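You operate a simulated robot arm through the tools that you are given. There is no shell and no other tool. Be economical: measure what you need, move in short steps, check, and stop when the job is done.

You are at the controls of a simulated robot arm. One attempt, no reset.

JOB
Fetch the small gutter marked with an orange bar and set it on the top of the small steel bench. Then close the wide table drawer. Then take the yellow can under the island and put it on the top of the small steel bench. The order counts. Set down upright: yellow can under the island.

Only the result counts: the job must be done as asked and must still hold three seconds after the hand-in. Knocking over, shifting, dropping, spilling or breaking anything else fails it.

ROBOT AND FRAMES
A 7-joint arm with a two-finger parallel gripper on a trunk, on a base that drives. Base frame: it is fixed to the floor where the robot stands at the start and does not move with it; the origin is under the middle of the robot, x ahead of it, y to its left, z up. Units: m, rad, N and s.
With the tool pointing down near the work surface it reaches from about 0.3 to 0.72 m from the robot's upright axis, wherever it stands. Its first joint turns from -2.897 to 2.897 rad. Places, roughly: small gutter marked with an orange (5x9x11 cm) [0.6, 0.1, 0.9]; top of the small steel bench [2.5, 1.3, 0.9]; wide table drawer [0.3, 0.2, 0.8]; yellow can under the island [2.5, 0.25, 1]. Payload 1.57 kg.
The tool frame sits at the grasp point between the pads (the TCP): z along the fingers, y along the line on which they close. The tips reach 0.03 m beyond it. The gripper opens to 0.08 m. The fingers are 0.017 m wide and 0.012 m thick; the gripper's body (0.04 by 0.082 m) begins 0.08 m behind the TCP.
Orientation is that of the tool frame in the base frame, as a unit quaternion [w, x, y, z]. With the fingers straight down and closing along the base's y, the tool's x points along the base's -x, its y along +y and its z along -z.

CONTROLS
- The arm moves only by the tool apply_moves. Its argument "steps" is a list of rows, each an object (a shift or turn left out is 0, a gripper value left out holds the last) with "hand": the gripper command, from -1 (fully open) to 1 (shut), values between in proportion; "travel": the shift along the tool's x, y, z in units of 20 mm (1.0 is 20 mm), a list of three; "rotation": the turn, a rotation vector about the tool's x, y, z in units of 6 degrees (1.0 is 6 degrees), a list of three. In form: [{"hand": hand, "travel": [tx, ty, tz], "rotation": [rx, ry, rz]}, ...]. A call has 1 to 8 rows; each row shifts and turns the commanded pose from where the row before left it, along the tool's axes as they then stand. A call with a number of a shift or a turn outside -1 to 1 is refused whole. Each row takes 0.2 s and may step no farther than 0.05 m and 0.15 rad from the row before; otherwise, or with a gripper value out of range, the whole call is refused. Where a pose cannot be reached the arm comes as near as it can. A force on the tool above 40 N (or 10 N above the force at the start of the call, whichever is more), or a blocked arm, ends the call early, and 0.2 s more pass. The fingers move at their own pace (about 0.072 m/s each) and stop on an object; they squeeze with about 33 N. The grip force told is the motor's: it shows also when the fingers shut on nothing. Time passes only in rows, and 0.2 s behind the last, so rows that do not move let the fingers close. The reply holds the time, the measured pose of the TCP, the force on the tool along the base axes, the opening and the grip force, in the units named above and with some noise, with the torque about the TCP (base axes, N m) and any sound that the robot's microphone picked up, and new pictures: "pictures" is both (left out), scene, wrist or none.
- Cameras (640 x 400 px; columns grow to the right, rows downward): "scene" is now at [-0.0019, 0.1408, 1.4748]; the picture's right is [0.02, -1.00, 0.00], its down [-0.79, -0.01, -0.61] and it looks along [0.61, 0.01, -0.79] (base axes); focal length 273 px, centre (320, 200). "wrist" rides on the gripper at [0.072, -0.007, -0.122] in the tool frame; the picture's right is [0.09, 1.00, 0.00], its down [-0.84, 0.08, -0.54] and it looks along [-0.54, 0.05, 0.84] (tool axes); focal length 238 px, centre (320, 200). There is no depth. A picture from a camera that has moved, and an enlarged one, comes with that camera's place and axes in the base frame and with its lens.
- slide_trunk(by): slides the trunk up (or, below 0, down) by that many m; the arm and the scene camera ride with it, the base frame stays. It gives what a move gives, with no picture.
- steer(legs): drives the robot by 1 to 6 legs, each [ahead, left, turn to the left] in m, m and rad, along the robot's own axes; the way and the turn of a leg run together, so that a leg with both is an arc; at most 1.5 m and 3.142 rad a leg. The arm and the cameras ride along, it lands a little off, and it stops where it bumps. It gives what a move gives, and a new picture of the scene camera.
- head_to(pan, tilt): turns the head with the scene camera to pan (to the left, within 1.501 rad either way) and tilt (down, from -0.506 to 1.204), counted from straight ahead of the robot. It gives what a move gives, and a new picture of the scene camera.
- close_up(camera, box): a new picture of the part [left, top, right, bottom] of that camera's present view, enlarged. It takes no simulated time.
- close_job(): hands the job in; it is judged then, once.

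Go step by step. Nothing tells you exact positions but the pictures and the camera data: compare them with the known pose of the tool, close in by small moves and look again before you grip or let go. The budget is 165 turns and 260 pictures, counting those below and the enlarged ones. Unless the task says otherwise, let go and move clear before handing in, and close with one line.

The tools are called after "Emit:" by a JSON object that holds its "name" and its "arguments". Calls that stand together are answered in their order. apply_moves: Moves the arm, as the interface text tells. Its arguments: {"type":"object","properties":{"steps":{"type":"array","items":{"type":"object","properties":{"hand":{"type":"number"},"travel":{"type":"array","items":{"type":"number"}},"rotation":{"type":"array","items":{"type":"number"}}}}},"pictures":{"type":"string","enum":["both","scene","wrist","none"]}},"required":["steps"]} The other tools are called the same way: slide_trunk (by) slides the trunk up or down; steer (legs) drives the base; head_to (pan, tilt) turns the head that bears the scene camera; close_up (camera, box) takes an enlarged picture of a part of a camera's view; close_job () hands the job in.

At the start:

```text
time_s: 0.0
eef_pos: [0.2888, 0.3393, 1.1484]
tool_rot: [-0.001, 0.0, 1.0, 0.0]
wrist_force: [0.1, -1.5, -0.5]
torque: [0.01, -0.02, -0.01]
opening: 0.08
gripper_force: 0.2
trunk travel left (down, up): [-0.3, 0.18]
robot x, y, heading: [0.0008, 0.0023, 0.002]
head pan, tilt: [0.016, 0.913]
```

scene: 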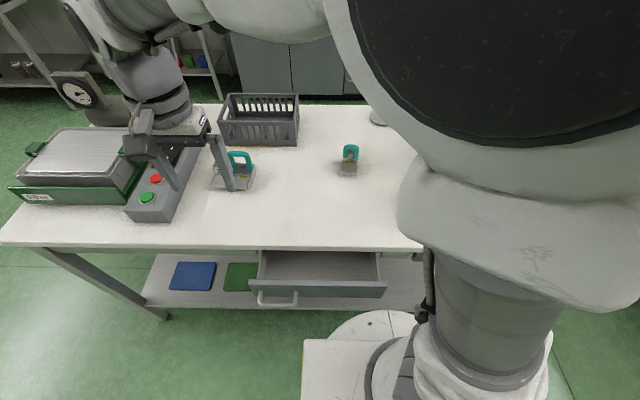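
wrist: 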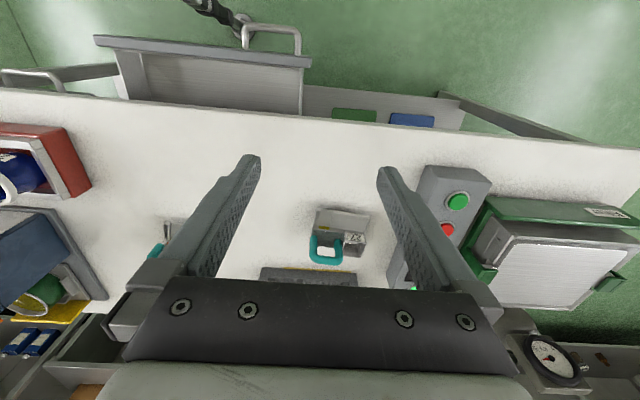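

I see a table with an open drawer and two small teal-handled items; I need to find which bears an orange bar. I take enlarged pictures.

Emit:
{"name": "close_up", "arguments": {"camera": "scene", "box": [190, 130, 290, 200]}}

Emit:
{"name": "close_up", "arguments": {"camera": "scene", "box": [310, 130, 390, 190]}}

Emit:
{"name": "close_up", "arguments": {"camera": "wrist", "box": [140, 180, 400, 300]}}

```text
5.71 times, centred on (240, 165) of scene
camera zoom: at [-0.0019, 0.1408, 1.4748], right [0.02, -1.0, 0.0], down [-0.79, -0.01, -0.61], along [0.61, 0.01, -0.79], focal length 1559 px, centre (777, 400)
```

zoom: 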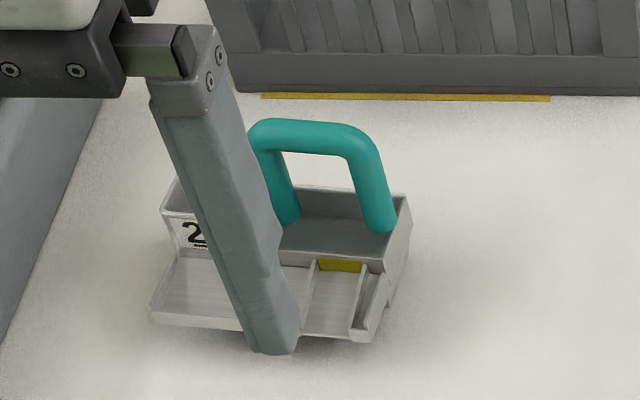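

```text
6.67 times, centred on (350, 160) of scene
camera zoom: at [-0.0019, 0.1408, 1.4748], right [0.02, -1.0, 0.0], down [-0.79, -0.01, -0.61], along [0.61, 0.01, -0.79], focal length 1818 px, centre (120, 467)
```

zoom: 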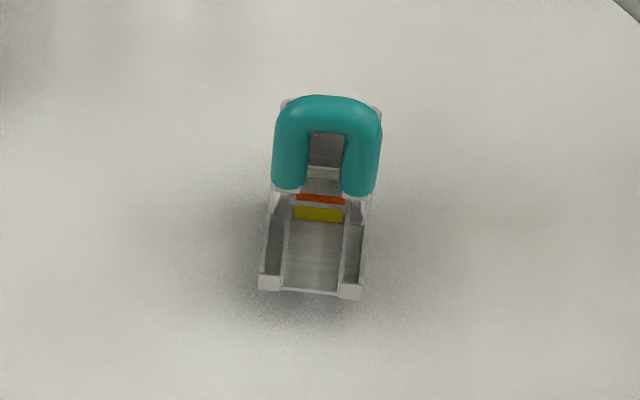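

```text
2.46 times, centred on (270, 240) of wrist
camera zoom: at [0.2176, 0.3339, 1.2708], right [-0.09, 1.0, 0.0], down [0.84, 0.08, 0.54], along [0.54, 0.05, -0.84], focal length 587 px, centre (443, 102)
```

zoom: 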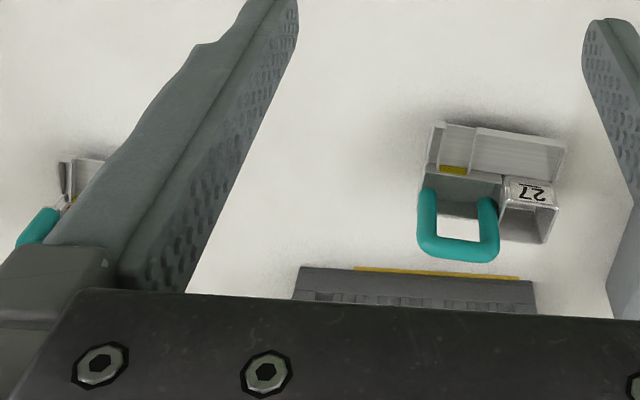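

The gutter with the orange bar is the right-hand one, near (0.6, 0.06). I move the gripper toward it at height.

Emit:
{"name": "apply_moves", "arguments": {"steps": [{"travel": [-0.6, -1, 0], "hand": -1}, {"travel": [-0.6, -1, 0]}, {"travel": [-0.6, -1, 0]}, {"travel": [-0.6, -1, 0]}, {"travel": [-0.6, -1, 0]}, {"travel": [-0.6, -1, 0]}, {"travel": [-0.6, -1, 0]}, {"travel": [-0.6, -1, 0]}], "pictures": "none"}}

Emit:
{"name": "apply_moves", "arguments": {"steps": [{"travel": [-0.6, -1, 0]}, {"travel": [-0.6, -1, 0]}, {"travel": [-0.6, -1, 0]}, {"travel": [-0.6, -1, 0]}, {"travel": [-0.6, -1, 0]}, {"travel": [-0.6, -1, 0]}, {"travel": [0, 0, 0]}]}}

```text
time_s: 1.8
eef_pos: [0.3862, 0.1796, 1.1491]
tool_rot: [0.0, 0.0, 1.0, 0.001]
wrist_force: [-0.5, -0.1, 0.4]
torque: [0.03, 0.0, 0.01]
opening: 0.0802
gripper_force: 0.0
trunk travel left (down, up): [-0.3, 0.18]
robot x, y, heading: [-0.0016, -0.0001, 0.002]
head pan, tilt: [0.016, 0.913]
```

```text
time_s: 3.4
eef_pos: [0.458, 0.0591, 1.1494]
tool_rot: [0.001, 0.0, 1.0, 0.0]
wrist_force: [-0.9, -0.9, 0.9]
torque: [0.02, 0.02, -0.02]
opening: 0.0798
gripper_force: 0.1
trunk travel left (down, up): [-0.3, 0.18]
robot x, y, heading: [0.0015, -0.0049, 0.001]
head pan, tilt: [0.016, 0.913]
camera scene: at [-0.0018, 0.1407, 1.4748], right [0.02, -1.0, 0.0], down [-0.79, -0.01, -0.61], along [0.61, 0.01, -0.79], focal length 273 px, centre (320, 200)
camera wrist: at [0.387, 0.054, 1.2706], right [-0.09, 1.0, 0.0], down [0.84, 0.08, 0.54], along [0.54, 0.05, -0.84], focal length 238 px, centre (320, 200)
```

scene: 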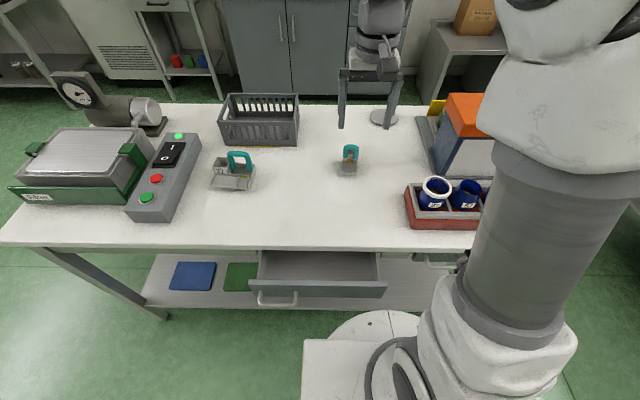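
wrist: 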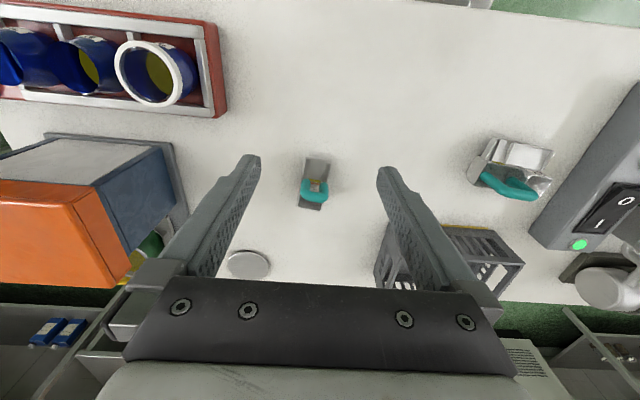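

I enlarge the wrist and scene views for triangulation.

Emit:
{"name": "close_up", "arguments": {"camera": "wrist", "box": [272, 140, 368, 220]}}

Emit:
{"name": "close_up", "arguments": {"camera": "scene", "box": [318, 138, 382, 178]}}

```text
5.00 times, centred on (320, 180) of wrist
camera zoom: at [0.387, 0.054, 1.2706], right [-0.09, 1.0, 0.0], down [0.84, 0.08, 0.54], along [0.54, 0.05, -0.84], focal length 1192 px, centre (320, 300)
```

zoom: 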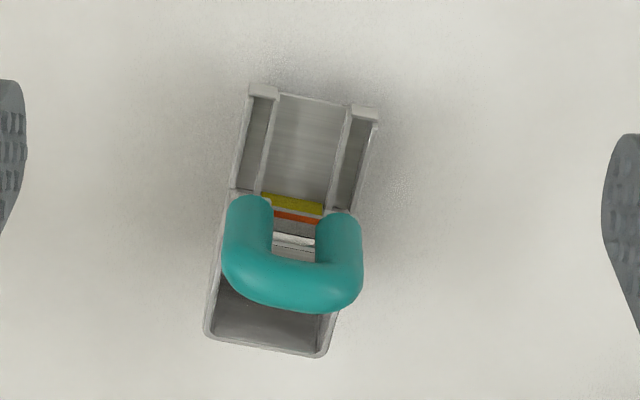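

```text
10.00 times, centred on (350, 158) of scene
camera zoom: at [-0.0018, 0.1407, 1.4748], right [0.02, -1.0, 0.0], down [-0.79, -0.01, -0.61], along [0.61, 0.01, -0.79], focal length 2728 px, centre (20, 620)
```

zoom: 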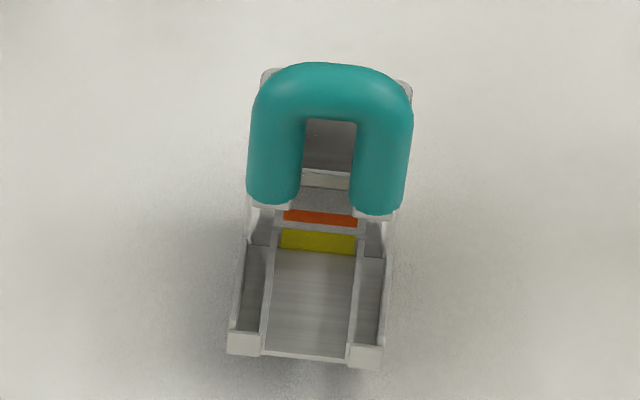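

The gutter's handle stands at about (0.587, 0.063), its top near z 0.97, turned about -4°. I move above it with the fingers straddling its width and look.

Emit:
{"name": "apply_moves", "arguments": {"steps": [{"travel": [-0.95, 0.03, 0.7]}, {"travel": [-0.95, 0.03, 0.7]}, {"travel": [-0.95, 0.03, 0.7]}, {"travel": [-0.95, 0.03, 0.7]}, {"travel": [-0.95, 0.03, 0.7]}, {"travel": [-0.95, 0.03, 0.7]}, {"travel": [-0.75, 0.04, 0.7], "rotation": [0, 0, 0.7]}, {"travel": [0, 0, 0]}]}}

```text
time_s: 5.2
eef_pos: [0.5862, 0.0639, 1.0498]
tool_rot: [0.001, 0.037, 0.999, 0.0]
wrist_force: [-0.4, -0.2, 0.3]
torque: [0.03, 0.01, 0.0]
opening: 0.0799
gripper_force: 0.0
trunk travel left (down, up): [-0.3, 0.18]
robot x, y, heading: [0.0031, 0.0014, 0.002]
head pan, tilt: [0.016, 0.913]
camera scene: at [-0.0018, 0.1408, 1.4748], right [0.02, -1.0, 0.0], down [-0.79, -0.01, -0.61], along [0.61, 0.01, -0.79], focal length 273 px, centre (320, 200)
camera wrist: at [0.5147, 0.0638, 1.1722], right [-0.02, 1.0, 0.0], down [0.84, 0.02, 0.54], along [0.54, 0.01, -0.84], focal length 238 px, centre (320, 200)
```

scene: 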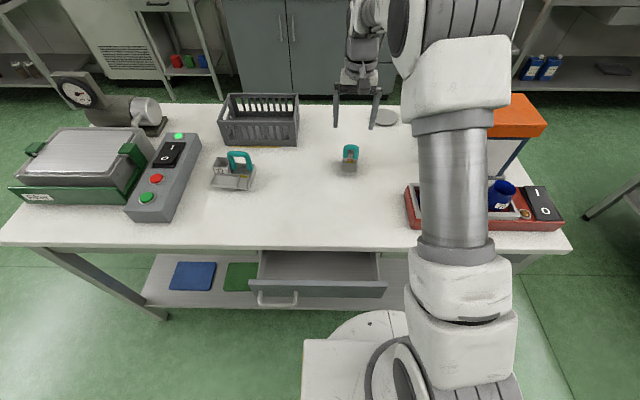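
wrist: 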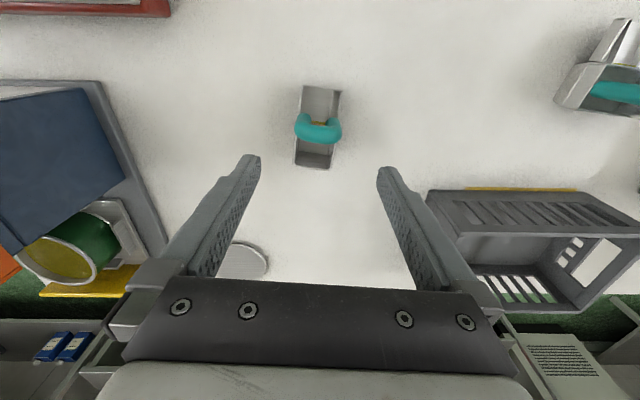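

Alignment looks consistent in both views. I descend partway and check.

Emit:
{"name": "apply_moves", "arguments": {"steps": [{"travel": [0, 0, 1]}, {"travel": [0, 0, 1]}, {"travel": [0, 0, 1]}, {"travel": [0, 0, 0.7]}, {"travel": [0, 0, 0]}]}}

Emit:
{"name": "close_up", "arguments": {"camera": "wrist", "box": [224, 60, 416, 180]}}

Emit:
{"name": "close_up", "arguments": {"camera": "scene", "box": [302, 115, 398, 175]}}

```text
time_s: 6.4
eef_pos: [0.5858, 0.0629, 0.9769]
tool_rot: [0.0, 0.036, 0.999, 0.0]
wrist_force: [0.0, -0.3, -0.6]
torque: [0.01, 0.02, 0.01]
opening: 0.0797
gripper_force: 0.0
trunk travel left (down, up): [-0.3, 0.18]
robot x, y, heading: [-0.0025, 0.0008, -0.003]
head pan, tilt: [0.016, 0.913]
camera scene: at [-0.0019, 0.1408, 1.4748], right [0.02, -1.0, 0.0], down [-0.79, -0.01, -0.61], along [0.61, 0.01, -0.79], focal length 273 px, centre (320, 200)
camera wrist: at [0.5147, 0.0633, 1.0981], right [-0.02, 1.0, 0.0], down [0.84, 0.02, 0.54], along [0.54, 0.01, -0.84], focal length 238 px, centre (320, 200)
```

scene: 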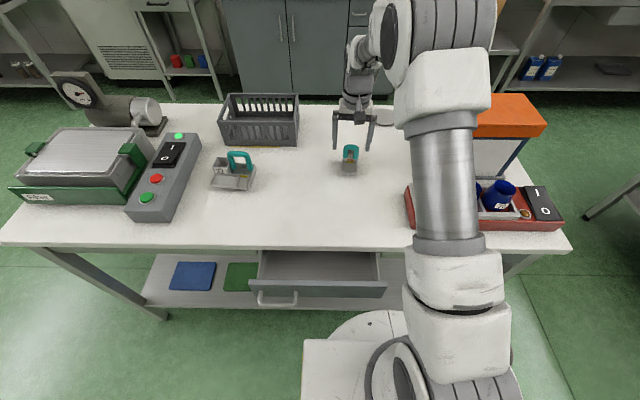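
wrist: 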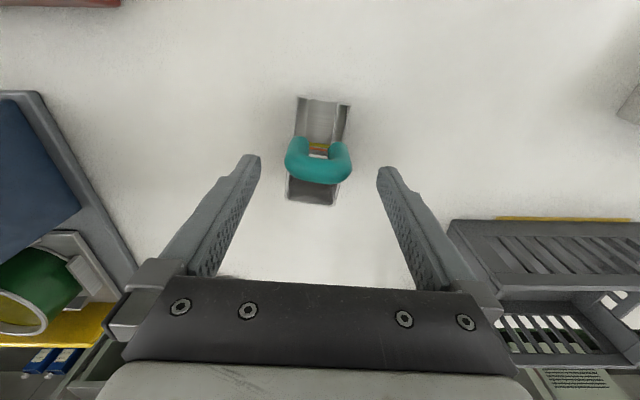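

```text
3.33 times, centred on (320, 120) of wrist
camera zoom: at [0.5147, 0.0633, 1.0981], right [-0.02, 1.0, 0.0], down [0.84, 0.02, 0.54], along [0.54, 0.01, -0.84], focal length 794 px, centre (320, 467)
```

zoom: 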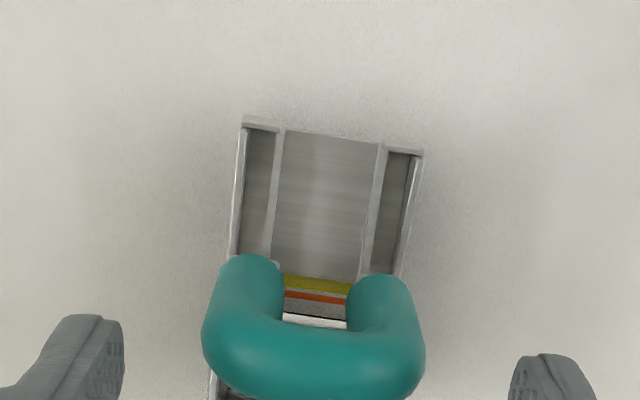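

```text
6.67 times, centred on (350, 145) of scene
camera zoom: at [-0.0019, 0.1408, 1.4748], right [0.02, -1.0, 0.0], down [-0.79, -0.01, -0.61], along [0.61, 0.01, -0.79], focal length 1818 px, centre (120, 567)
```

zoom: 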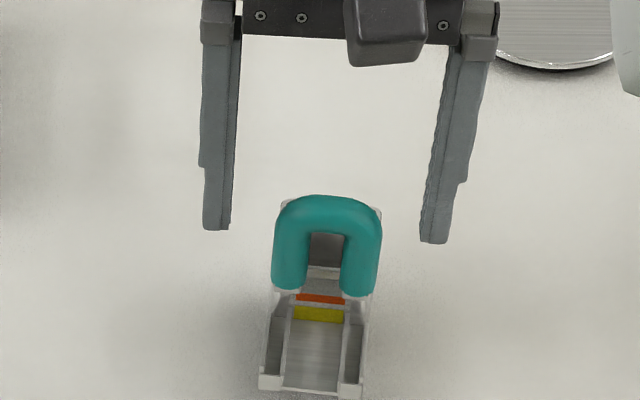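

The handle's centre seems about 6 mm nearer to me than the fingers, so I shift back, descend to grip height and close.

Emit:
{"name": "apply_moves", "arguments": {"steps": [{"travel": [0.3, 0, 0.5]}, {"travel": [0, 0, 0.6]}, {"travel": [0, 0, 0.6]}, {"travel": [0, 0, 0]}]}}

Emit:
{"name": "close_up", "arguments": {"camera": "scene", "box": [302, 115, 398, 175]}}

```text
time_s: 7.4
eef_pos: [0.5806, 0.0657, 0.9442]
tool_rot: [0.0, 0.036, 0.999, 0.0]
wrist_force: [0.4, -0.7, -0.2]
torque: [-0.02, -0.02, 0.0]
opening: 0.0798
gripper_force: 0.0
trunk travel left (down, up): [-0.3, 0.18]
robot x, y, heading: [-0.0017, -0.0003, 0.0]
head pan, tilt: [0.016, 0.913]
camera scene: at [-0.0018, 0.1408, 1.4748], right [0.02, -1.0, 0.0], down [-0.79, -0.01, -0.61], along [0.61, 0.01, -0.79], focal length 273 px, centre (320, 200)
camera wrist: at [0.5087, 0.0649, 1.065], right [-0.02, 1.0, 0.0], down [0.84, 0.02, 0.54], along [0.54, 0.01, -0.84], focal length 238 px, centre (320, 200)
```

scene: 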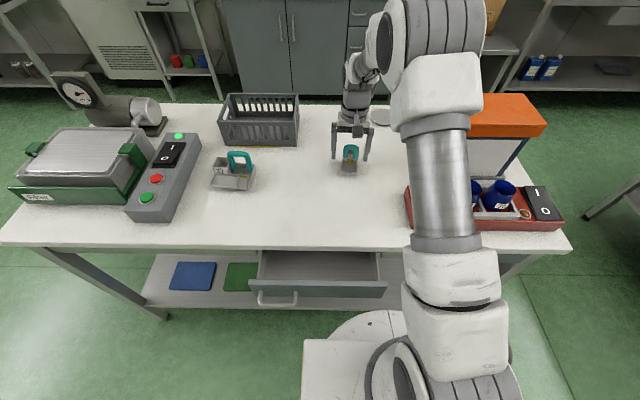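
wrist: 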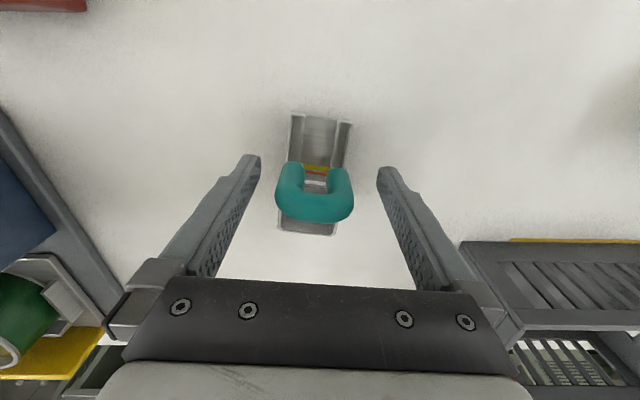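

```text
6.67 times, centred on (350, 145) of scene
camera zoom: at [-0.0018, 0.1408, 1.4748], right [0.02, -1.0, 0.0], down [-0.79, -0.01, -0.61], along [0.61, 0.01, -0.79], focal length 1818 px, centre (120, 567)
```

zoom: 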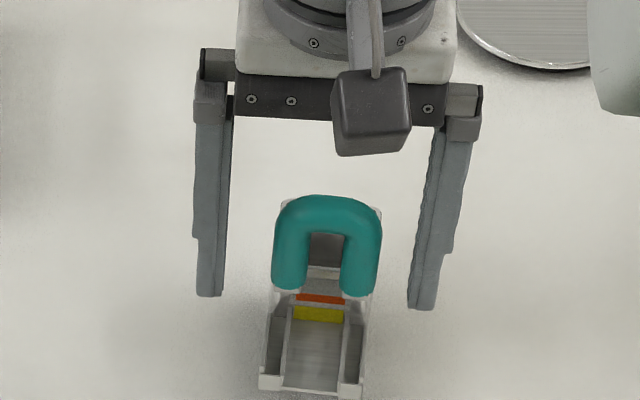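

The fingers need about 3 mm toward -y to centre; then I close.

Emit:
{"name": "apply_moves", "arguments": {"steps": [{"travel": [0, -0.16, 0]}, {"hand": 1}, {"hand": 1}, {"hand": 1}, {"hand": 1}]}}

```text
time_s: 8.6
eef_pos: [0.5794, 0.0625, 0.9433]
tool_rot: [0.0, 0.038, 0.999, 0.0]
wrist_force: [-0.1, -0.4, 0.1]
torque: [-0.09, -0.01, -0.04]
opening: 0.0459
gripper_force: 32.9
trunk travel left (down, up): [-0.3, 0.18]
robot x, y, heading: [0.0008, -0.0056, -0.002]
head pan, tilt: [0.016, 0.913]
camera scene: at [-0.002, 0.1408, 1.4748], right [0.02, -1.0, 0.0], down [-0.79, -0.01, -0.61], along [0.61, 0.01, -0.79], focal length 273 px, centre (320, 200)
camera wrist: at [0.5082, 0.0611, 1.0649], right [-0.02, 1.0, 0.0], down [0.84, 0.02, 0.54], along [0.54, 0.01, -0.84], focal length 238 px, centre (320, 200)
```

scene: 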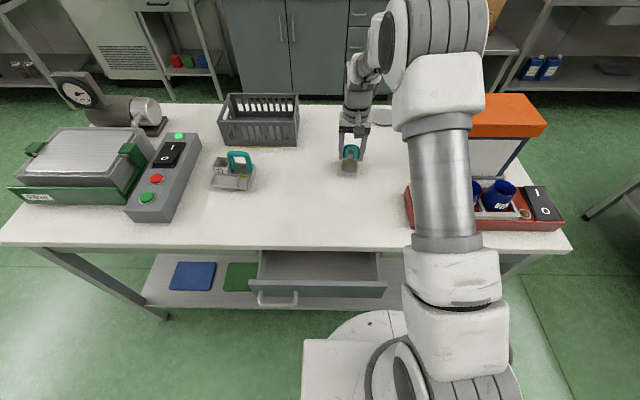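
wrist: 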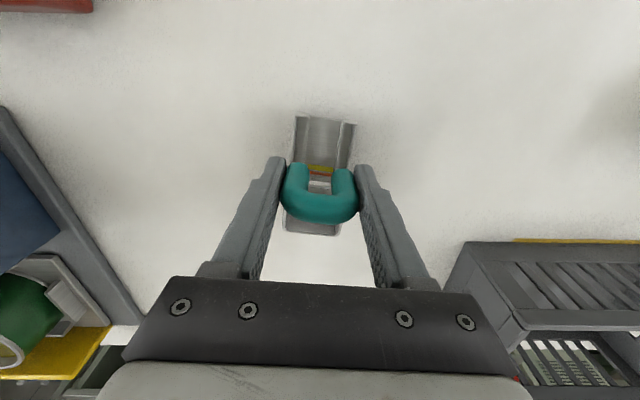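

Gripped at 46 mm. I lift straight up.

Emit:
{"name": "apply_moves", "arguments": {"steps": [{"travel": [0, 0, -0.5]}, {"travel": [0, 0, -1]}, {"travel": [0, 0, -1]}, {"travel": [0, 0, -1]}, {"travel": [0, 0, -1]}, {"travel": [0, 0, -1]}, {"travel": [0, 0, -1]}, {"travel": [0, 0, -1]}]}}

Emit:
{"name": "head_to", "arguments": {"pan": 0.5, "tilt": 0.35}}

Emit:
{"name": "head_to", "arguments": {"pan": -0.3, "tilt": 0.35}}

```text
time_s: 10.4
eef_pos: [0.5781, 0.0615, 1.0915]
tool_rot: [-0.002, 0.036, 0.999, 0.0]
wrist_force: [-0.4, -0.1, -1.7]
torque: [0.01, 0.03, 0.01]
opening: 0.0458
gripper_force: 33.5
trunk travel left (down, up): [-0.3, 0.18]
robot x, y, heading: [-0.0016, -0.0003, 0.003]
head pan, tilt: [0.016, 0.913]
camera scene: at [-0.0017, 0.1408, 1.4748], right [0.02, -1.0, 0.0], down [-0.79, -0.01, -0.61], along [0.61, 0.01, -0.79], focal length 273 px, centre (320, 200)
camera wrist: at [0.5076, 0.0609, 1.2146], right [-0.02, 1.0, 0.0], down [0.84, 0.02, 0.54], along [0.54, 0.01, -0.84], focal length 238 px, centre (320, 200)
```

scene: 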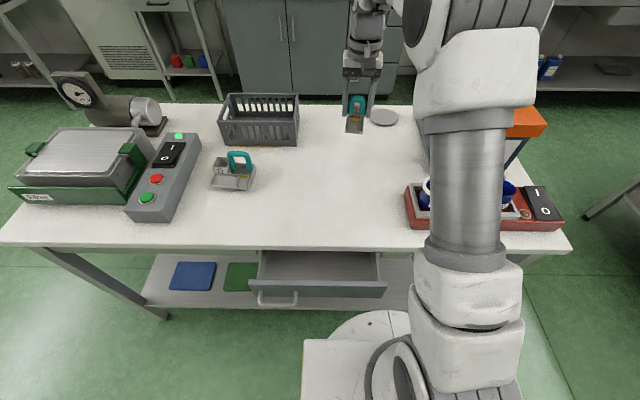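
wrist: 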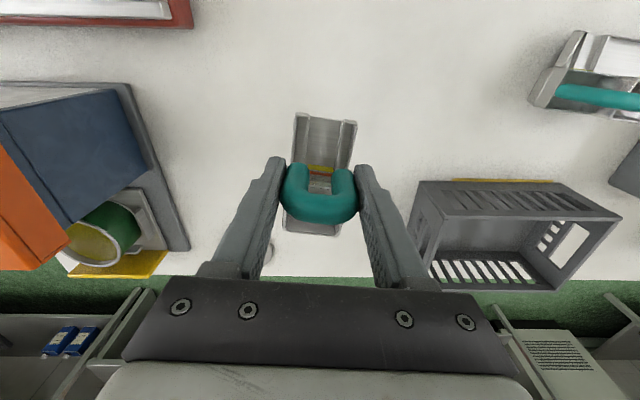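

```text
time_s: 11.4
eef_pos: [0.5791, 0.0607, 1.092]
tool_rot: [0.0, 0.037, 0.999, -0.001]
wrist_force: [-0.2, 0.1, -1.4]
torque: [-0.01, -0.01, -0.01]
opening: 0.0458
gripper_force: 33.2
trunk travel left (down, up): [-0.3, 0.18]
robot x, y, heading: [-0.0022, 0.0006, 0.002]
head pan, tilt: [0.499, 0.351]
camera scene: at [0.0052, 0.1841, 1.5232], right [0.48, -0.88, 0.0], down [-0.3, -0.16, -0.94], along [0.82, 0.45, -0.34], focal length 273 px, centre (320, 200)
```

scene: 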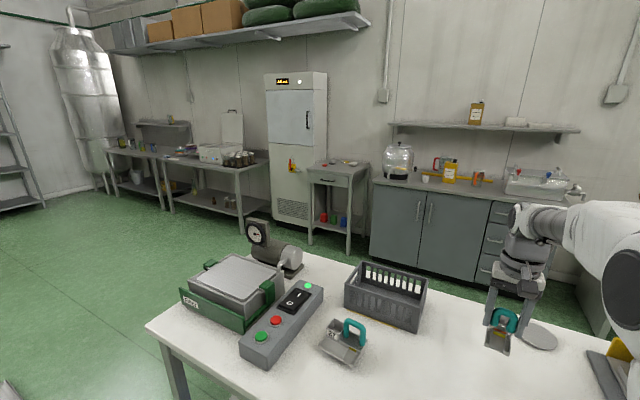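

```text
time_s: 12.5
eef_pos: [0.5798, 0.0611, 1.0935]
tool_rot: [0.0, 0.037, 0.999, 0.0]
wrist_force: [0.5, 0.2, -2.1]
torque: [-0.02, 0.06, -0.01]
opening: 0.0457
gripper_force: 32.5
trunk travel left (down, up): [-0.3, 0.18]
robot x, y, heading: [-0.0002, 0.0018, 0.0]
head pan, tilt: [-0.3, 0.351]
camera scene: at [0.0124, 0.1122, 1.5232], right [-0.29, -0.96, 0.0], down [-0.33, 0.1, -0.94], along [0.9, -0.28, -0.34], focal length 273 px, centre (320, 200)
```

scene: 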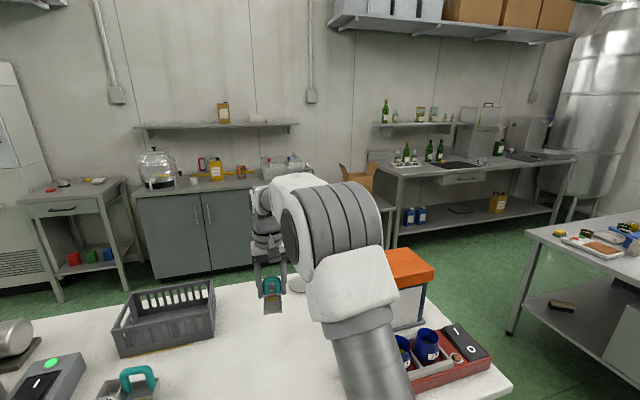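

The bench with the drawer (at image (341,165)) is the small steel bench; the yellow can seems to be on the counter to its right. I enlarge both.

Emit:
{"name": "head_to", "arguments": {"pan": 0.3, "tilt": 0.35}}

Emit:
{"name": "close_up", "arguments": {"camera": "scene", "box": [220, 120, 380, 220]}}

Emit:
{"name": "close_up", "arguments": {"camera": "scene", "box": [320, 90, 520, 215]}}

```text
time_s: 13.5
eef_pos: [0.5789, 0.0607, 1.0925]
tool_rot: [0.0, 0.036, 0.999, 0.001]
wrist_force: [-0.9, 0.1, -1.2]
torque: [0.01, 0.06, -0.02]
opening: 0.0457
gripper_force: 33.1
trunk travel left (down, up): [-0.3, 0.18]
robot x, y, heading: [0.0007, 0.0006, -0.001]
head pan, tilt: [0.3, 0.351]
camera scene: at [0.0124, 0.1671, 1.5232], right [0.29, -0.96, 0.0], down [-0.33, -0.1, -0.94], along [0.9, 0.28, -0.34], focal length 273 px, centre (320, 200)
```

scene: 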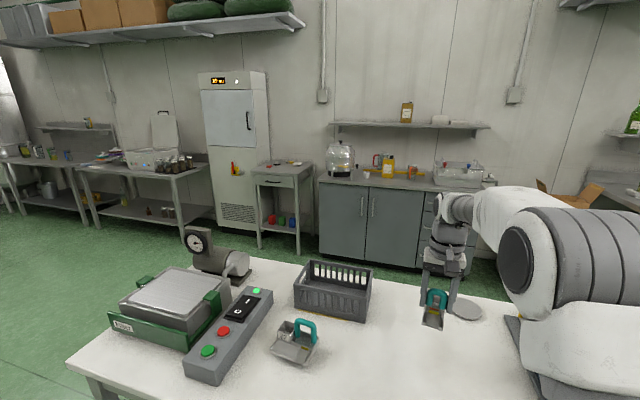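

```text
4.00 times, centred on (300, 170) of scene
camera zoom: at [0.0124, 0.1671, 1.5232], right [0.29, -0.96, 0.0], down [-0.33, -0.1, -0.94], along [0.9, 0.28, -0.34], focal length 1091 px, centre (400, 320)
```

zoom: 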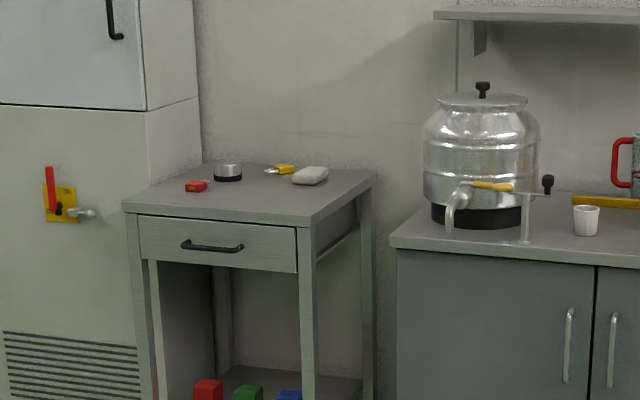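

```text
3.20 times, centred on (420, 152) of scene
camera zoom: at [0.0124, 0.1671, 1.5232], right [0.29, -0.96, 0.0], down [-0.33, -0.1, -0.94], along [0.9, 0.28, -0.34], focal length 873 px, centre (0, 352)
```

zoom: 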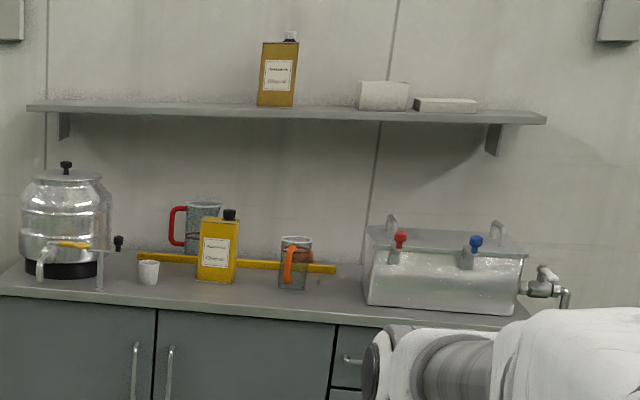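

Bench top spans roughly x 2.22–2.69, y 1.07–1.54 at z≈0.9, clear at the front. I look left and right-behind before driving.

Emit:
{"name": "head_to", "arguments": {"pan": 1.5, "tilt": 0.5}}

Emit:
{"name": "head_to", "arguments": {"pan": -1.5, "tilt": 0.5}}

```text
time_s: 14.9
eef_pos: [0.58, 0.0612, 1.0921]
tool_rot: [-0.001, 0.036, 0.999, 0.001]
wrist_force: [-0.7, -0.5, -1.2]
torque: [0.0, 0.05, -0.01]
opening: 0.0454
gripper_force: 33.2
trunk travel left (down, up): [-0.3, 0.18]
robot x, y, heading: [-0.001, 0.0006, 0.0]
head pan, tilt: [1.499, 0.499]
camera scene: at [-0.07, 0.2304, 1.5096], right [1.0, -0.07, 0.0], down [-0.03, -0.48, -0.88], along [0.06, 0.88, -0.48], focal length 273 px, centre (320, 200)
```

scene: 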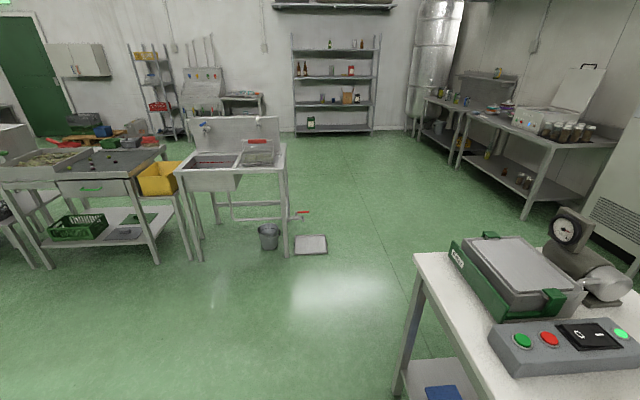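

```text
time_s: 17.5
eef_pos: [0.5791, 0.0618, 1.0933]
tool_rot: [0.0, 0.037, 0.999, 0.001]
wrist_force: [-0.3, -0.1, -1.2]
torque: [-0.03, 0.05, -0.02]
opening: 0.0456
gripper_force: 33.2
trunk travel left (down, up): [-0.3, 0.18]
robot x, y, heading: [0.0011, -0.0018, -0.002]
head pan, tilt: [-1.499, 0.499]
camera scene: at [-0.07, 0.0489, 1.5096], right [-1.0, -0.07, 0.0], down [-0.03, 0.48, -0.88], along [0.06, -0.88, -0.48], focal length 273 px, centre (320, 200)
```

scene: 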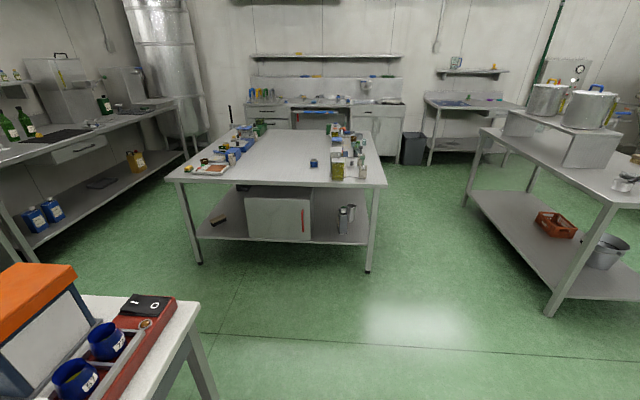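

Path is clear: back off, go left past the table, then ahead to the bench. A floor tray lies near (0, 2.1), so I keep y ≈ 1.45.

Emit:
{"name": "head_to", "arguments": {"pan": 0.0, "tilt": 0.7}}

Emit:
{"name": "steer", "arguments": {"legs": [[-0.5, 0, 0], [0, 1.47, 0], [1.3, 0, 0]]}}

```text
time_s: 19.1
eef_pos: [0.5778, 0.0617, 1.0937]
tool_rot: [0.0, 0.037, 0.999, -0.001]
wrist_force: [0.4, 0.2, -1.9]
torque: [0.0, 0.02, -0.04]
opening: 0.0459
gripper_force: 32.8
trunk travel left (down, up): [-0.3, 0.18]
robot x, y, heading: [-0.0009, 0.0003, -0.001]
head pan, tilt: [0.0, 0.7]
camera scene: at [0.0084, 0.1396, 1.4919], right [0.0, -1.0, 0.0], down [-0.64, 0.0, -0.76], along [0.76, 0.0, -0.64], focal length 273 px, centre (320, 200)
```

scene: 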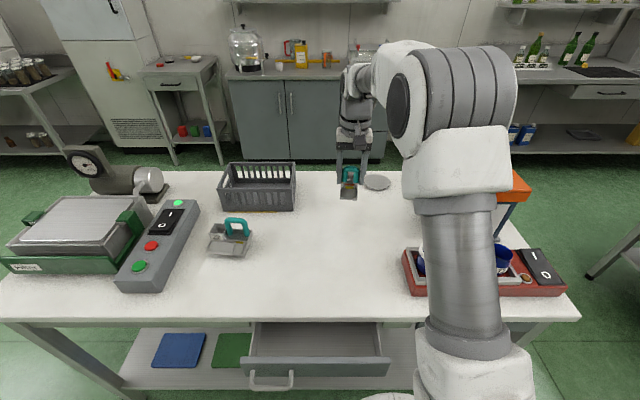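

```text
time_s: 41.7
eef_pos: [1.4028, 1.4987, 1.0926]
tool_rot: [0.0, 0.039, 0.999, 0.0]
wrist_force: [-0.1, 0.2, -1.9]
torque: [0.01, 0.01, 0.01]
opening: 0.0458
gripper_force: 32.4
trunk travel left (down, up): [-0.3, 0.18]
robot x, y, heading: [0.8225, 1.4396, -0.005]
head pan, tilt: [0.0, 0.7]
camera scene: at [0.8318, 1.5808, 1.4918], right [0.0, -1.0, 0.0], down [-0.64, 0.0, -0.76], along [0.76, 0.0, -0.64], focal length 273 px, centre (320, 200)
```

scene: 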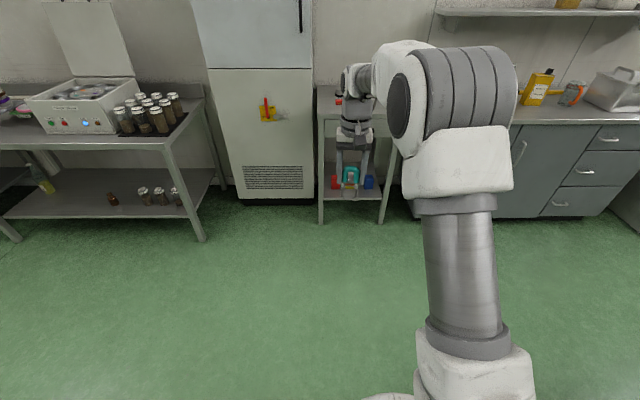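

At (0.82, 1.44), clear ahead. I drive nearer the bench and shift right a bit.

Emit:
{"name": "steer", "arguments": {"legs": [[0.66, 0, 0], [0, -0.12, 0]]}}

Emit:
{"name": "apply_moves", "arguments": {"steps": [{"travel": [0, 0, 0]}], "pictures": "wrist"}}

Emit:
{"name": "close_up", "arguments": {"camera": "scene", "box": [220, 60, 460, 210]}}

```text
time_s: 47.6
eef_pos: [2.0675, 1.3786, 1.0921]
tool_rot: [0.0, 0.04, 0.999, 0.0]
wrist_force: [-0.5, -0.3, -1.7]
torque: [0.04, 0.03, 0.01]
opening: 0.0453
gripper_force: 32.8
trunk travel left (down, up): [-0.3, 0.18]
robot x, y, heading: [1.4871, 1.3217, -0.011]
head pan, tilt: [0.0, 0.7]
camera scene: at [1.4972, 1.4593, 1.4918], right [-0.01, -1.0, 0.0], down [-0.64, 0.0, -0.76], along [0.76, 0.0, -0.64], focal length 273 px, centre (320, 200)
```

scene: 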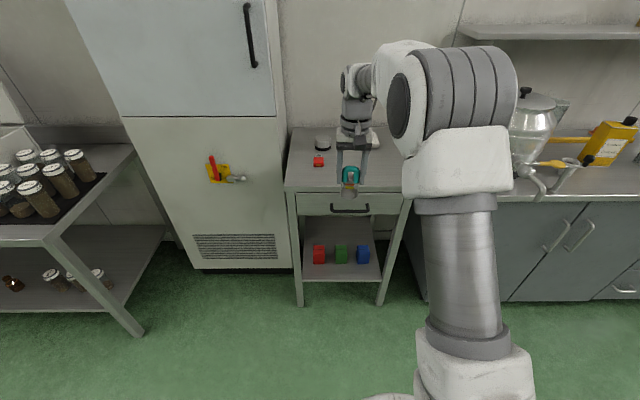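

```text
time_s: 48.0
eef_pos: [2.0675, 1.3783, 1.0921]
tool_rot: [-0.002, 0.038, 0.999, 0.001]
wrist_force: [0.6, 0.3, -2.2]
torque: [0.0, 0.02, -0.01]
opening: 0.0456
gripper_force: 33.4
trunk travel left (down, up): [-0.3, 0.18]
robot x, y, heading: [1.4877, 1.3171, -0.003]
head pan, tilt: [0.0, 0.7]
camera wrist: at [1.996, 1.3779, 1.2142], right [-0.01, 1.0, 0.0], down [0.84, 0.01, 0.54], along [0.54, 0.01, -0.84], focal length 238 px, centre (320, 200)
```

wrist: 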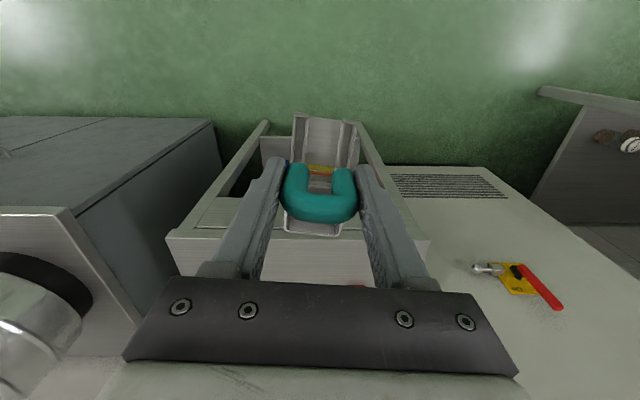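

```text
2.67 times, centred on (340, 135) of scene
camera zoom: at [1.4972, 1.4592, 1.4918], right [-0.01, -1.0, 0.0], down [-0.64, 0.0, -0.76], along [0.76, 0.0, -0.64], focal length 727 px, centre (267, 373)
```

zoom: 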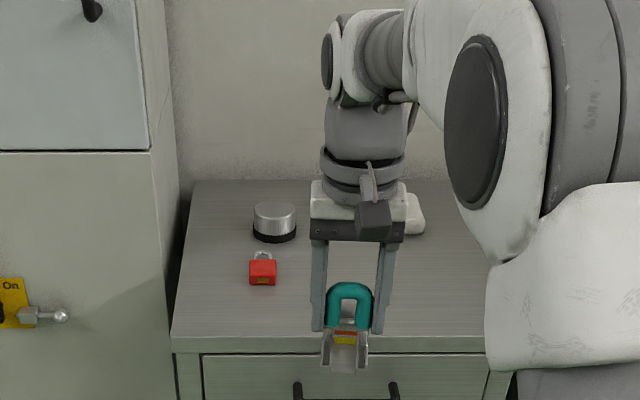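

The bench front edge is about x 2.29, top z ≈0.84–0.9, with a red lock near (2.46,1.47). I drive ahead so the gutter hangs over the clear front area.

Emit:
{"name": "steer", "arguments": {"legs": [[0.32, -0.02, 0]]}}

Emit:
{"name": "apply_moves", "arguments": {"steps": [{"travel": [0, 0, 0.5]}, {"travel": [0, 0, 0]}], "pictures": "wrist"}}

Emit:
{"name": "close_up", "arguments": {"camera": "scene", "box": [220, 90, 460, 240]}}

```text
time_s: 50.7
eef_pos: [2.3848, 1.3546, 1.0912]
tool_rot: [0.0, 0.041, 0.999, 0.0]
wrist_force: [-1.4, -0.5, -1.5]
torque: [-0.01, 0.04, 0.02]
opening: 0.0457
gripper_force: 33.0
trunk travel left (down, up): [-0.3, 0.18]
robot x, y, heading: [1.8076, 1.3003, -0.01]
head pan, tilt: [0.0, 0.7]
camera scene: at [1.8145, 1.4371, 1.4918], right [-0.01, -1.0, 0.0], down [-0.64, 0.0, -0.76], along [0.76, -0.01, -0.64], focal length 273 px, centre (320, 200)
```

scene: 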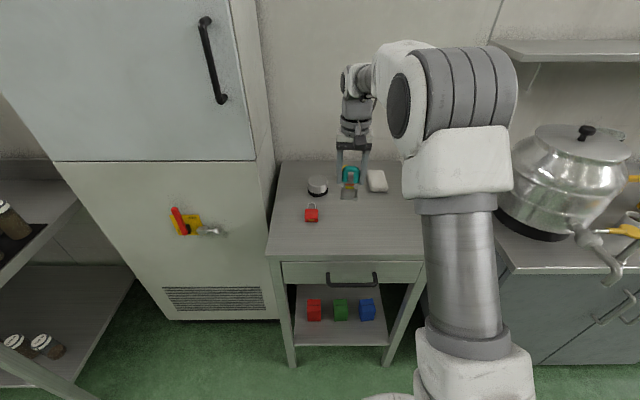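

```text
time_s: 51.3
eef_pos: [2.3849, 1.3551, 1.0822]
tool_rot: [-0.001, 0.04, 0.999, 0.0]
wrist_force: [-0.8, 0.8, -1.9]
torque: [0.0, 0.03, -0.01]
opening: 0.0456
gripper_force: 33.6
trunk travel left (down, up): [-0.3, 0.18]
robot x, y, heading: [1.8026, 1.2988, -0.005]
head pan, tilt: [0.0, 0.7]
camera wrist: at [2.3134, 1.3545, 1.2047], right [-0.01, 1.0, 0.0], down [0.84, 0.01, 0.54], along [0.54, 0.01, -0.84], focal length 238 px, centre (320, 200)
```

wrist: 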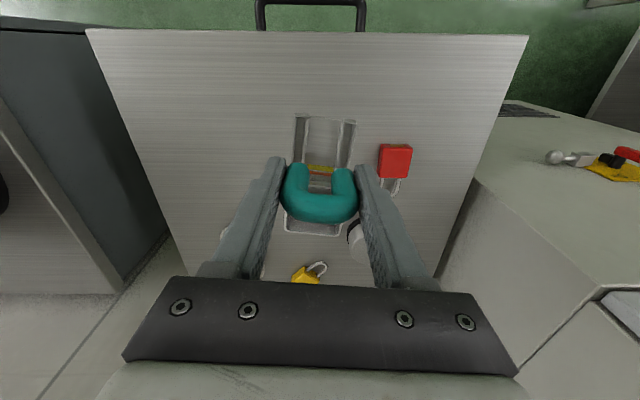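

```text
2.67 times, centred on (340, 165) of scene
camera zoom: at [1.8145, 1.4371, 1.4918], right [-0.01, -1.0, 0.0], down [-0.64, 0.0, -0.76], along [0.76, -0.01, -0.64], focal length 727 px, centre (267, 293)
```

zoom: 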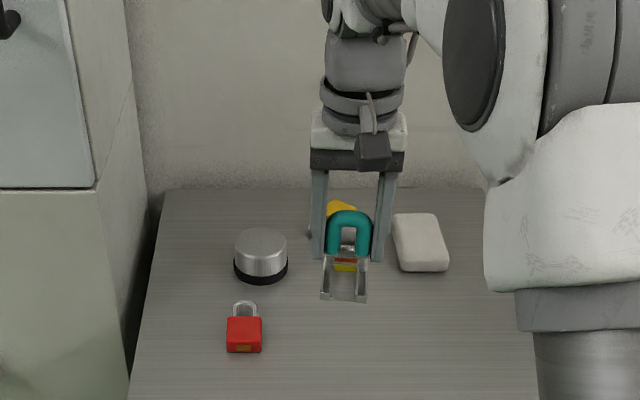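

The bench top is z≈0.87, front edge x≈2.30, y 1.09–1.59; the gutter hangs over clear surface. I lower it close to the surface.

Emit:
{"name": "apply_moves", "arguments": {"steps": [{"travel": [0, 0, 1]}, {"travel": [0, 0, 1]}, {"travel": [0, 0, 1]}, {"travel": [0, 0, 1]}, {"travel": [0, 0, 1]}, {"travel": [0, 0, 1]}, {"travel": [0, 0, 0]}]}}

Emit:
{"name": "close_up", "arguments": {"camera": "scene", "box": [300, 150, 396, 210]}}

```text
time_s: 52.9
eef_pos: [2.3857, 1.3542, 0.9633]
tool_rot: [0.0, 0.04, 0.999, 0.001]
wrist_force: [-0.2, -0.2, 0.7]
torque: [-0.03, -0.09, -0.01]
opening: 0.0456
gripper_force: 33.2
trunk travel left (down, up): [-0.3, 0.18]
robot x, y, heading: [1.8052, 1.3009, -0.012]
head pan, tilt: [0.0, 0.7]
camera scene: at [1.8143, 1.4371, 1.4919], right [-0.01, -1.0, 0.0], down [-0.64, 0.0, -0.77], along [0.76, -0.01, -0.64], focal length 273 px, centre (320, 200)
camera wrist: at [2.3138, 1.3547, 1.0851], right [-0.01, 1.0, 0.0], down [0.84, 0.01, 0.54], along [0.54, 0.01, -0.84], focal length 238 px, centre (320, 200)
```

scene: 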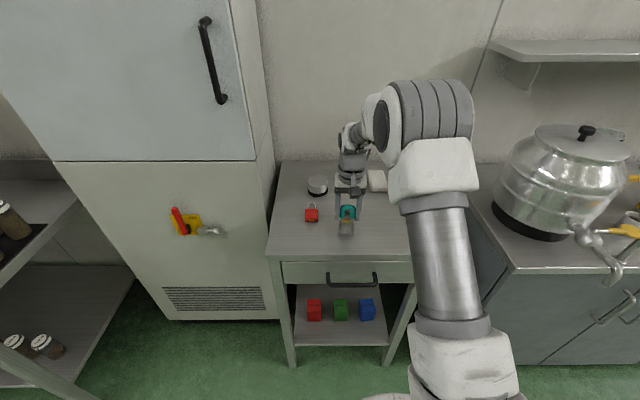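
wrist: 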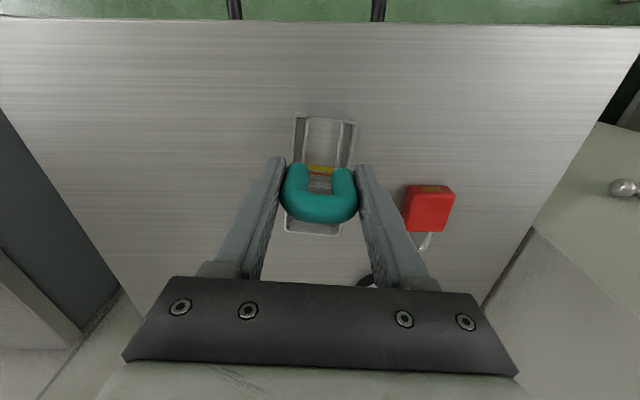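

```text
6.67 times, centred on (348, 180) of scene
camera zoom: at [1.8143, 1.4371, 1.4919], right [-0.01, -1.0, 0.0], down [-0.64, 0.0, -0.77], along [0.76, -0.01, -0.64], focal length 1818 px, centre (133, 333)
```

zoom: 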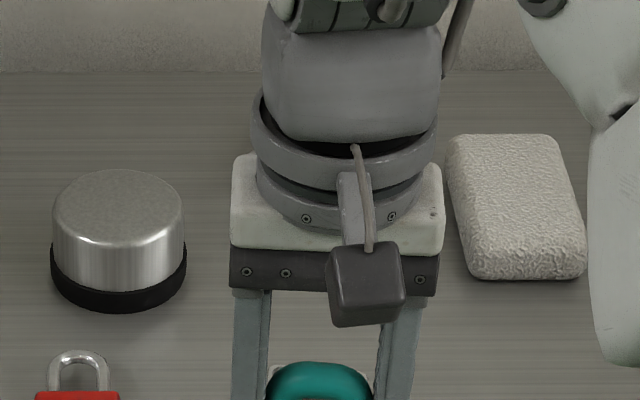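

The force on the tool changed sign slightly, perhaps first contact. I lower in tiny steps and watch.

Emit:
{"name": "apply_moves", "arguments": {"steps": [{"travel": [0, 0, 0.1]}, {"travel": [0, 0, 0]}], "pictures": "none"}}

Emit:
{"name": "close_up", "arguments": {"camera": "scene", "box": [300, 190, 396, 250]}}

Emit:
{"name": "close_up", "arguments": {"camera": "wrist", "box": [240, 90, 400, 250]}}

```text
time_s: 53.5
eef_pos: [2.3852, 1.3543, 0.9633]
tool_rot: [0.002, 0.04, 0.999, -0.001]
wrist_force: [-2.0, -1.8, 16.2]
torque: [-0.5, -0.12, -0.09]
opening: 0.0457
gripper_force: 32.9
trunk travel left (down, up): [-0.3, 0.18]
robot x, y, heading: [1.8002, 1.3003, -0.005]
head pan, tilt: [0.0, 0.7]
```

```text
6.67 times, centred on (348, 220) of scene
camera zoom: at [1.813, 1.4369, 1.4921], right [-0.01, -1.0, 0.0], down [-0.64, 0.0, -0.77], along [0.77, -0.01, -0.64], focal length 1818 px, centre (133, 67)
```

zoom: 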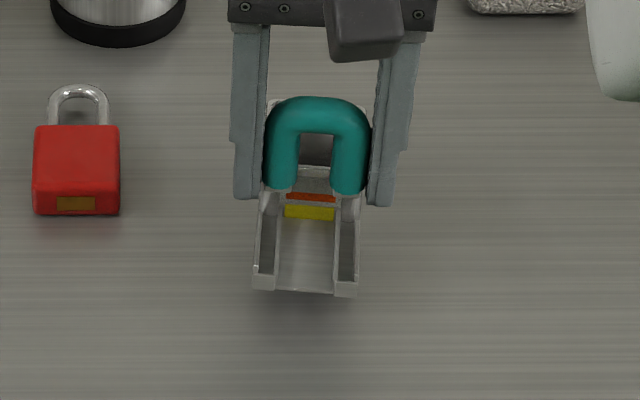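

```text
2.50 times, centred on (320, 170) of wrist
camera zoom: at [2.3132, 1.355, 1.0846], right [-0.01, 1.0, 0.0], down [0.84, 0.01, 0.55], along [0.55, 0.01, -0.84], focal length 596 px, centre (320, 275)
```

zoom: 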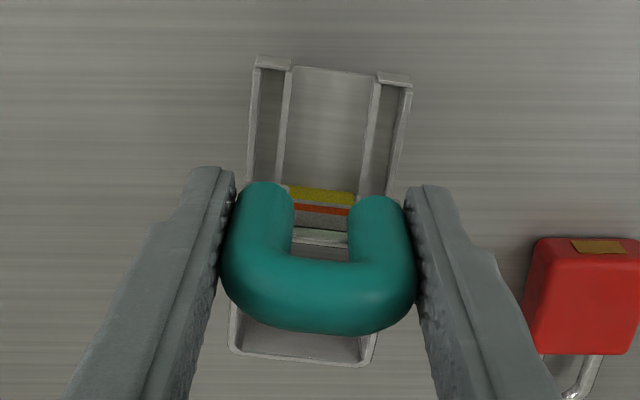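

Firm contact: the gutter sits on the bench. I relieve the press, open and rise.

Emit:
{"name": "apply_moves", "arguments": {"steps": [{"travel": [0, 0, -0.09]}, {"travel": [0, 0, 0]}, {"hand": -0.6}, {"hand": -1}, {"hand": -1}, {"travel": [0, 0, 0]}]}}

```text
time_s: 54.9
eef_pos: [2.3852, 1.3548, 0.9618]
tool_rot: [0.0, 0.04, 0.999, 0.0]
wrist_force: [-0.3, -0.3, -0.5]
torque: [-0.03, 0.02, 0.01]
opening: 0.0799
gripper_force: 0.1
trunk travel left (down, up): [-0.3, 0.18]
robot x, y, heading: [1.808, 1.2942, -0.008]
head pan, tilt: [0.0, 0.7]
camera scene: at [1.8144, 1.4371, 1.4918], right [-0.01, -1.0, 0.0], down [-0.64, 0.0, -0.76], along [0.76, -0.01, -0.64], focal length 273 px, centre (320, 200)
camera wrist: at [2.3142, 1.3551, 1.0842], right [-0.01, 1.0, 0.0], down [0.84, 0.01, 0.54], along [0.54, 0.01, -0.84], focal length 238 px, centre (320, 200)
```

scene: 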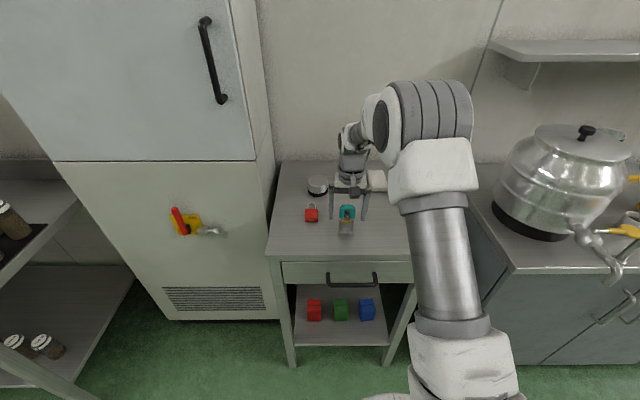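
wrist: 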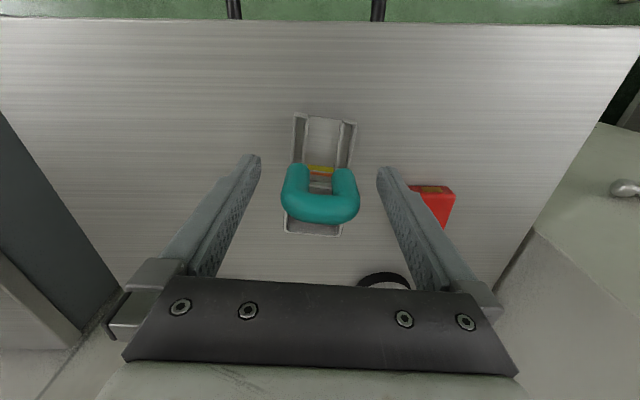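

The gutter stands free. I rise clear, check it, then drive back.

Emit:
{"name": "apply_moves", "arguments": {"steps": [{"travel": [0, 0, -1]}, {"travel": [0, 0, -1]}, {"travel": [0, 0, -1]}, {"travel": [0, 0, -1]}, {"travel": [0, 0, -1]}, {"travel": [0, 0, -1]}, {"travel": [0, 0, -1]}, {"travel": [0, 0, -1]}], "pictures": "wrist"}}

Emit:
{"name": "steer", "arguments": {"legs": [[-0.4, 0, 0], [0, 0.15, 0], [-1.0, 0, 0], [-1.0, 0, 0]]}}

```text
time_s: 56.7
eef_pos: [2.383, 1.3547, 1.123]
tool_rot: [0.0, 0.04, 0.999, 0.0]
wrist_force: [-0.5, 0.2, -1.4]
torque: [-0.02, 0.03, -0.01]
opening: 0.08
gripper_force: 0.1
trunk travel left (down, up): [-0.3, 0.18]
robot x, y, heading: [1.8046, 1.2987, -0.01]
head pan, tilt: [0.0, 0.7]
camera wrist: at [2.3129, 1.3547, 1.244], right [-0.01, 1.0, 0.0], down [0.84, 0.01, 0.54], along [0.54, 0.01, -0.84], focal length 238 px, centre (320, 200)
```

wrist: 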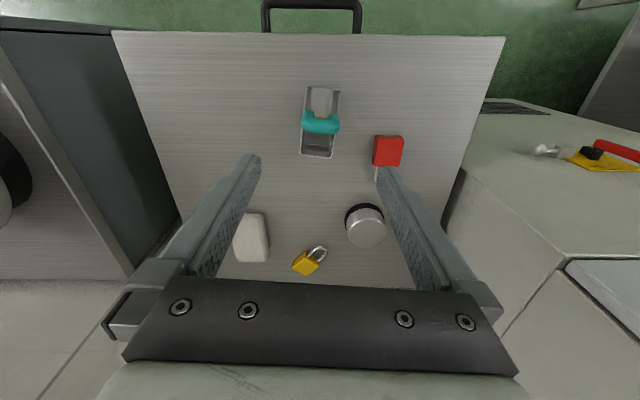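

```text
time_s: 74.3
eef_pos: [-0.0396, 1.5318, 1.1224]
tool_rot: [0.0, 0.063, 0.998, 0.001]
wrist_force: [-0.4, 1.0, 0.1]
torque: [0.0, -0.02, 0.01]
opening: 0.0799
gripper_force: 0.1
trunk travel left (down, up): [-0.3, 0.18]
robot x, y, heading: [-0.6199, 1.499, -0.055]
head pan, tilt: [0.0, 0.7]
camera scene: at [-0.6049, 1.6411, 1.4919], right [-0.05, -1.0, 0.0], down [-0.64, 0.03, -0.76], along [0.76, -0.04, -0.64], focal length 273 px, centre (320, 200)
```

scene: 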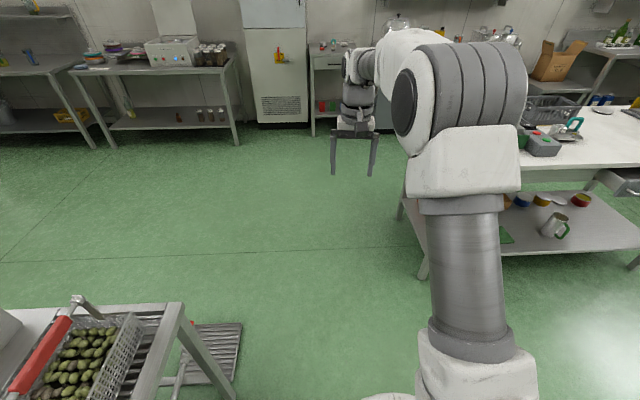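

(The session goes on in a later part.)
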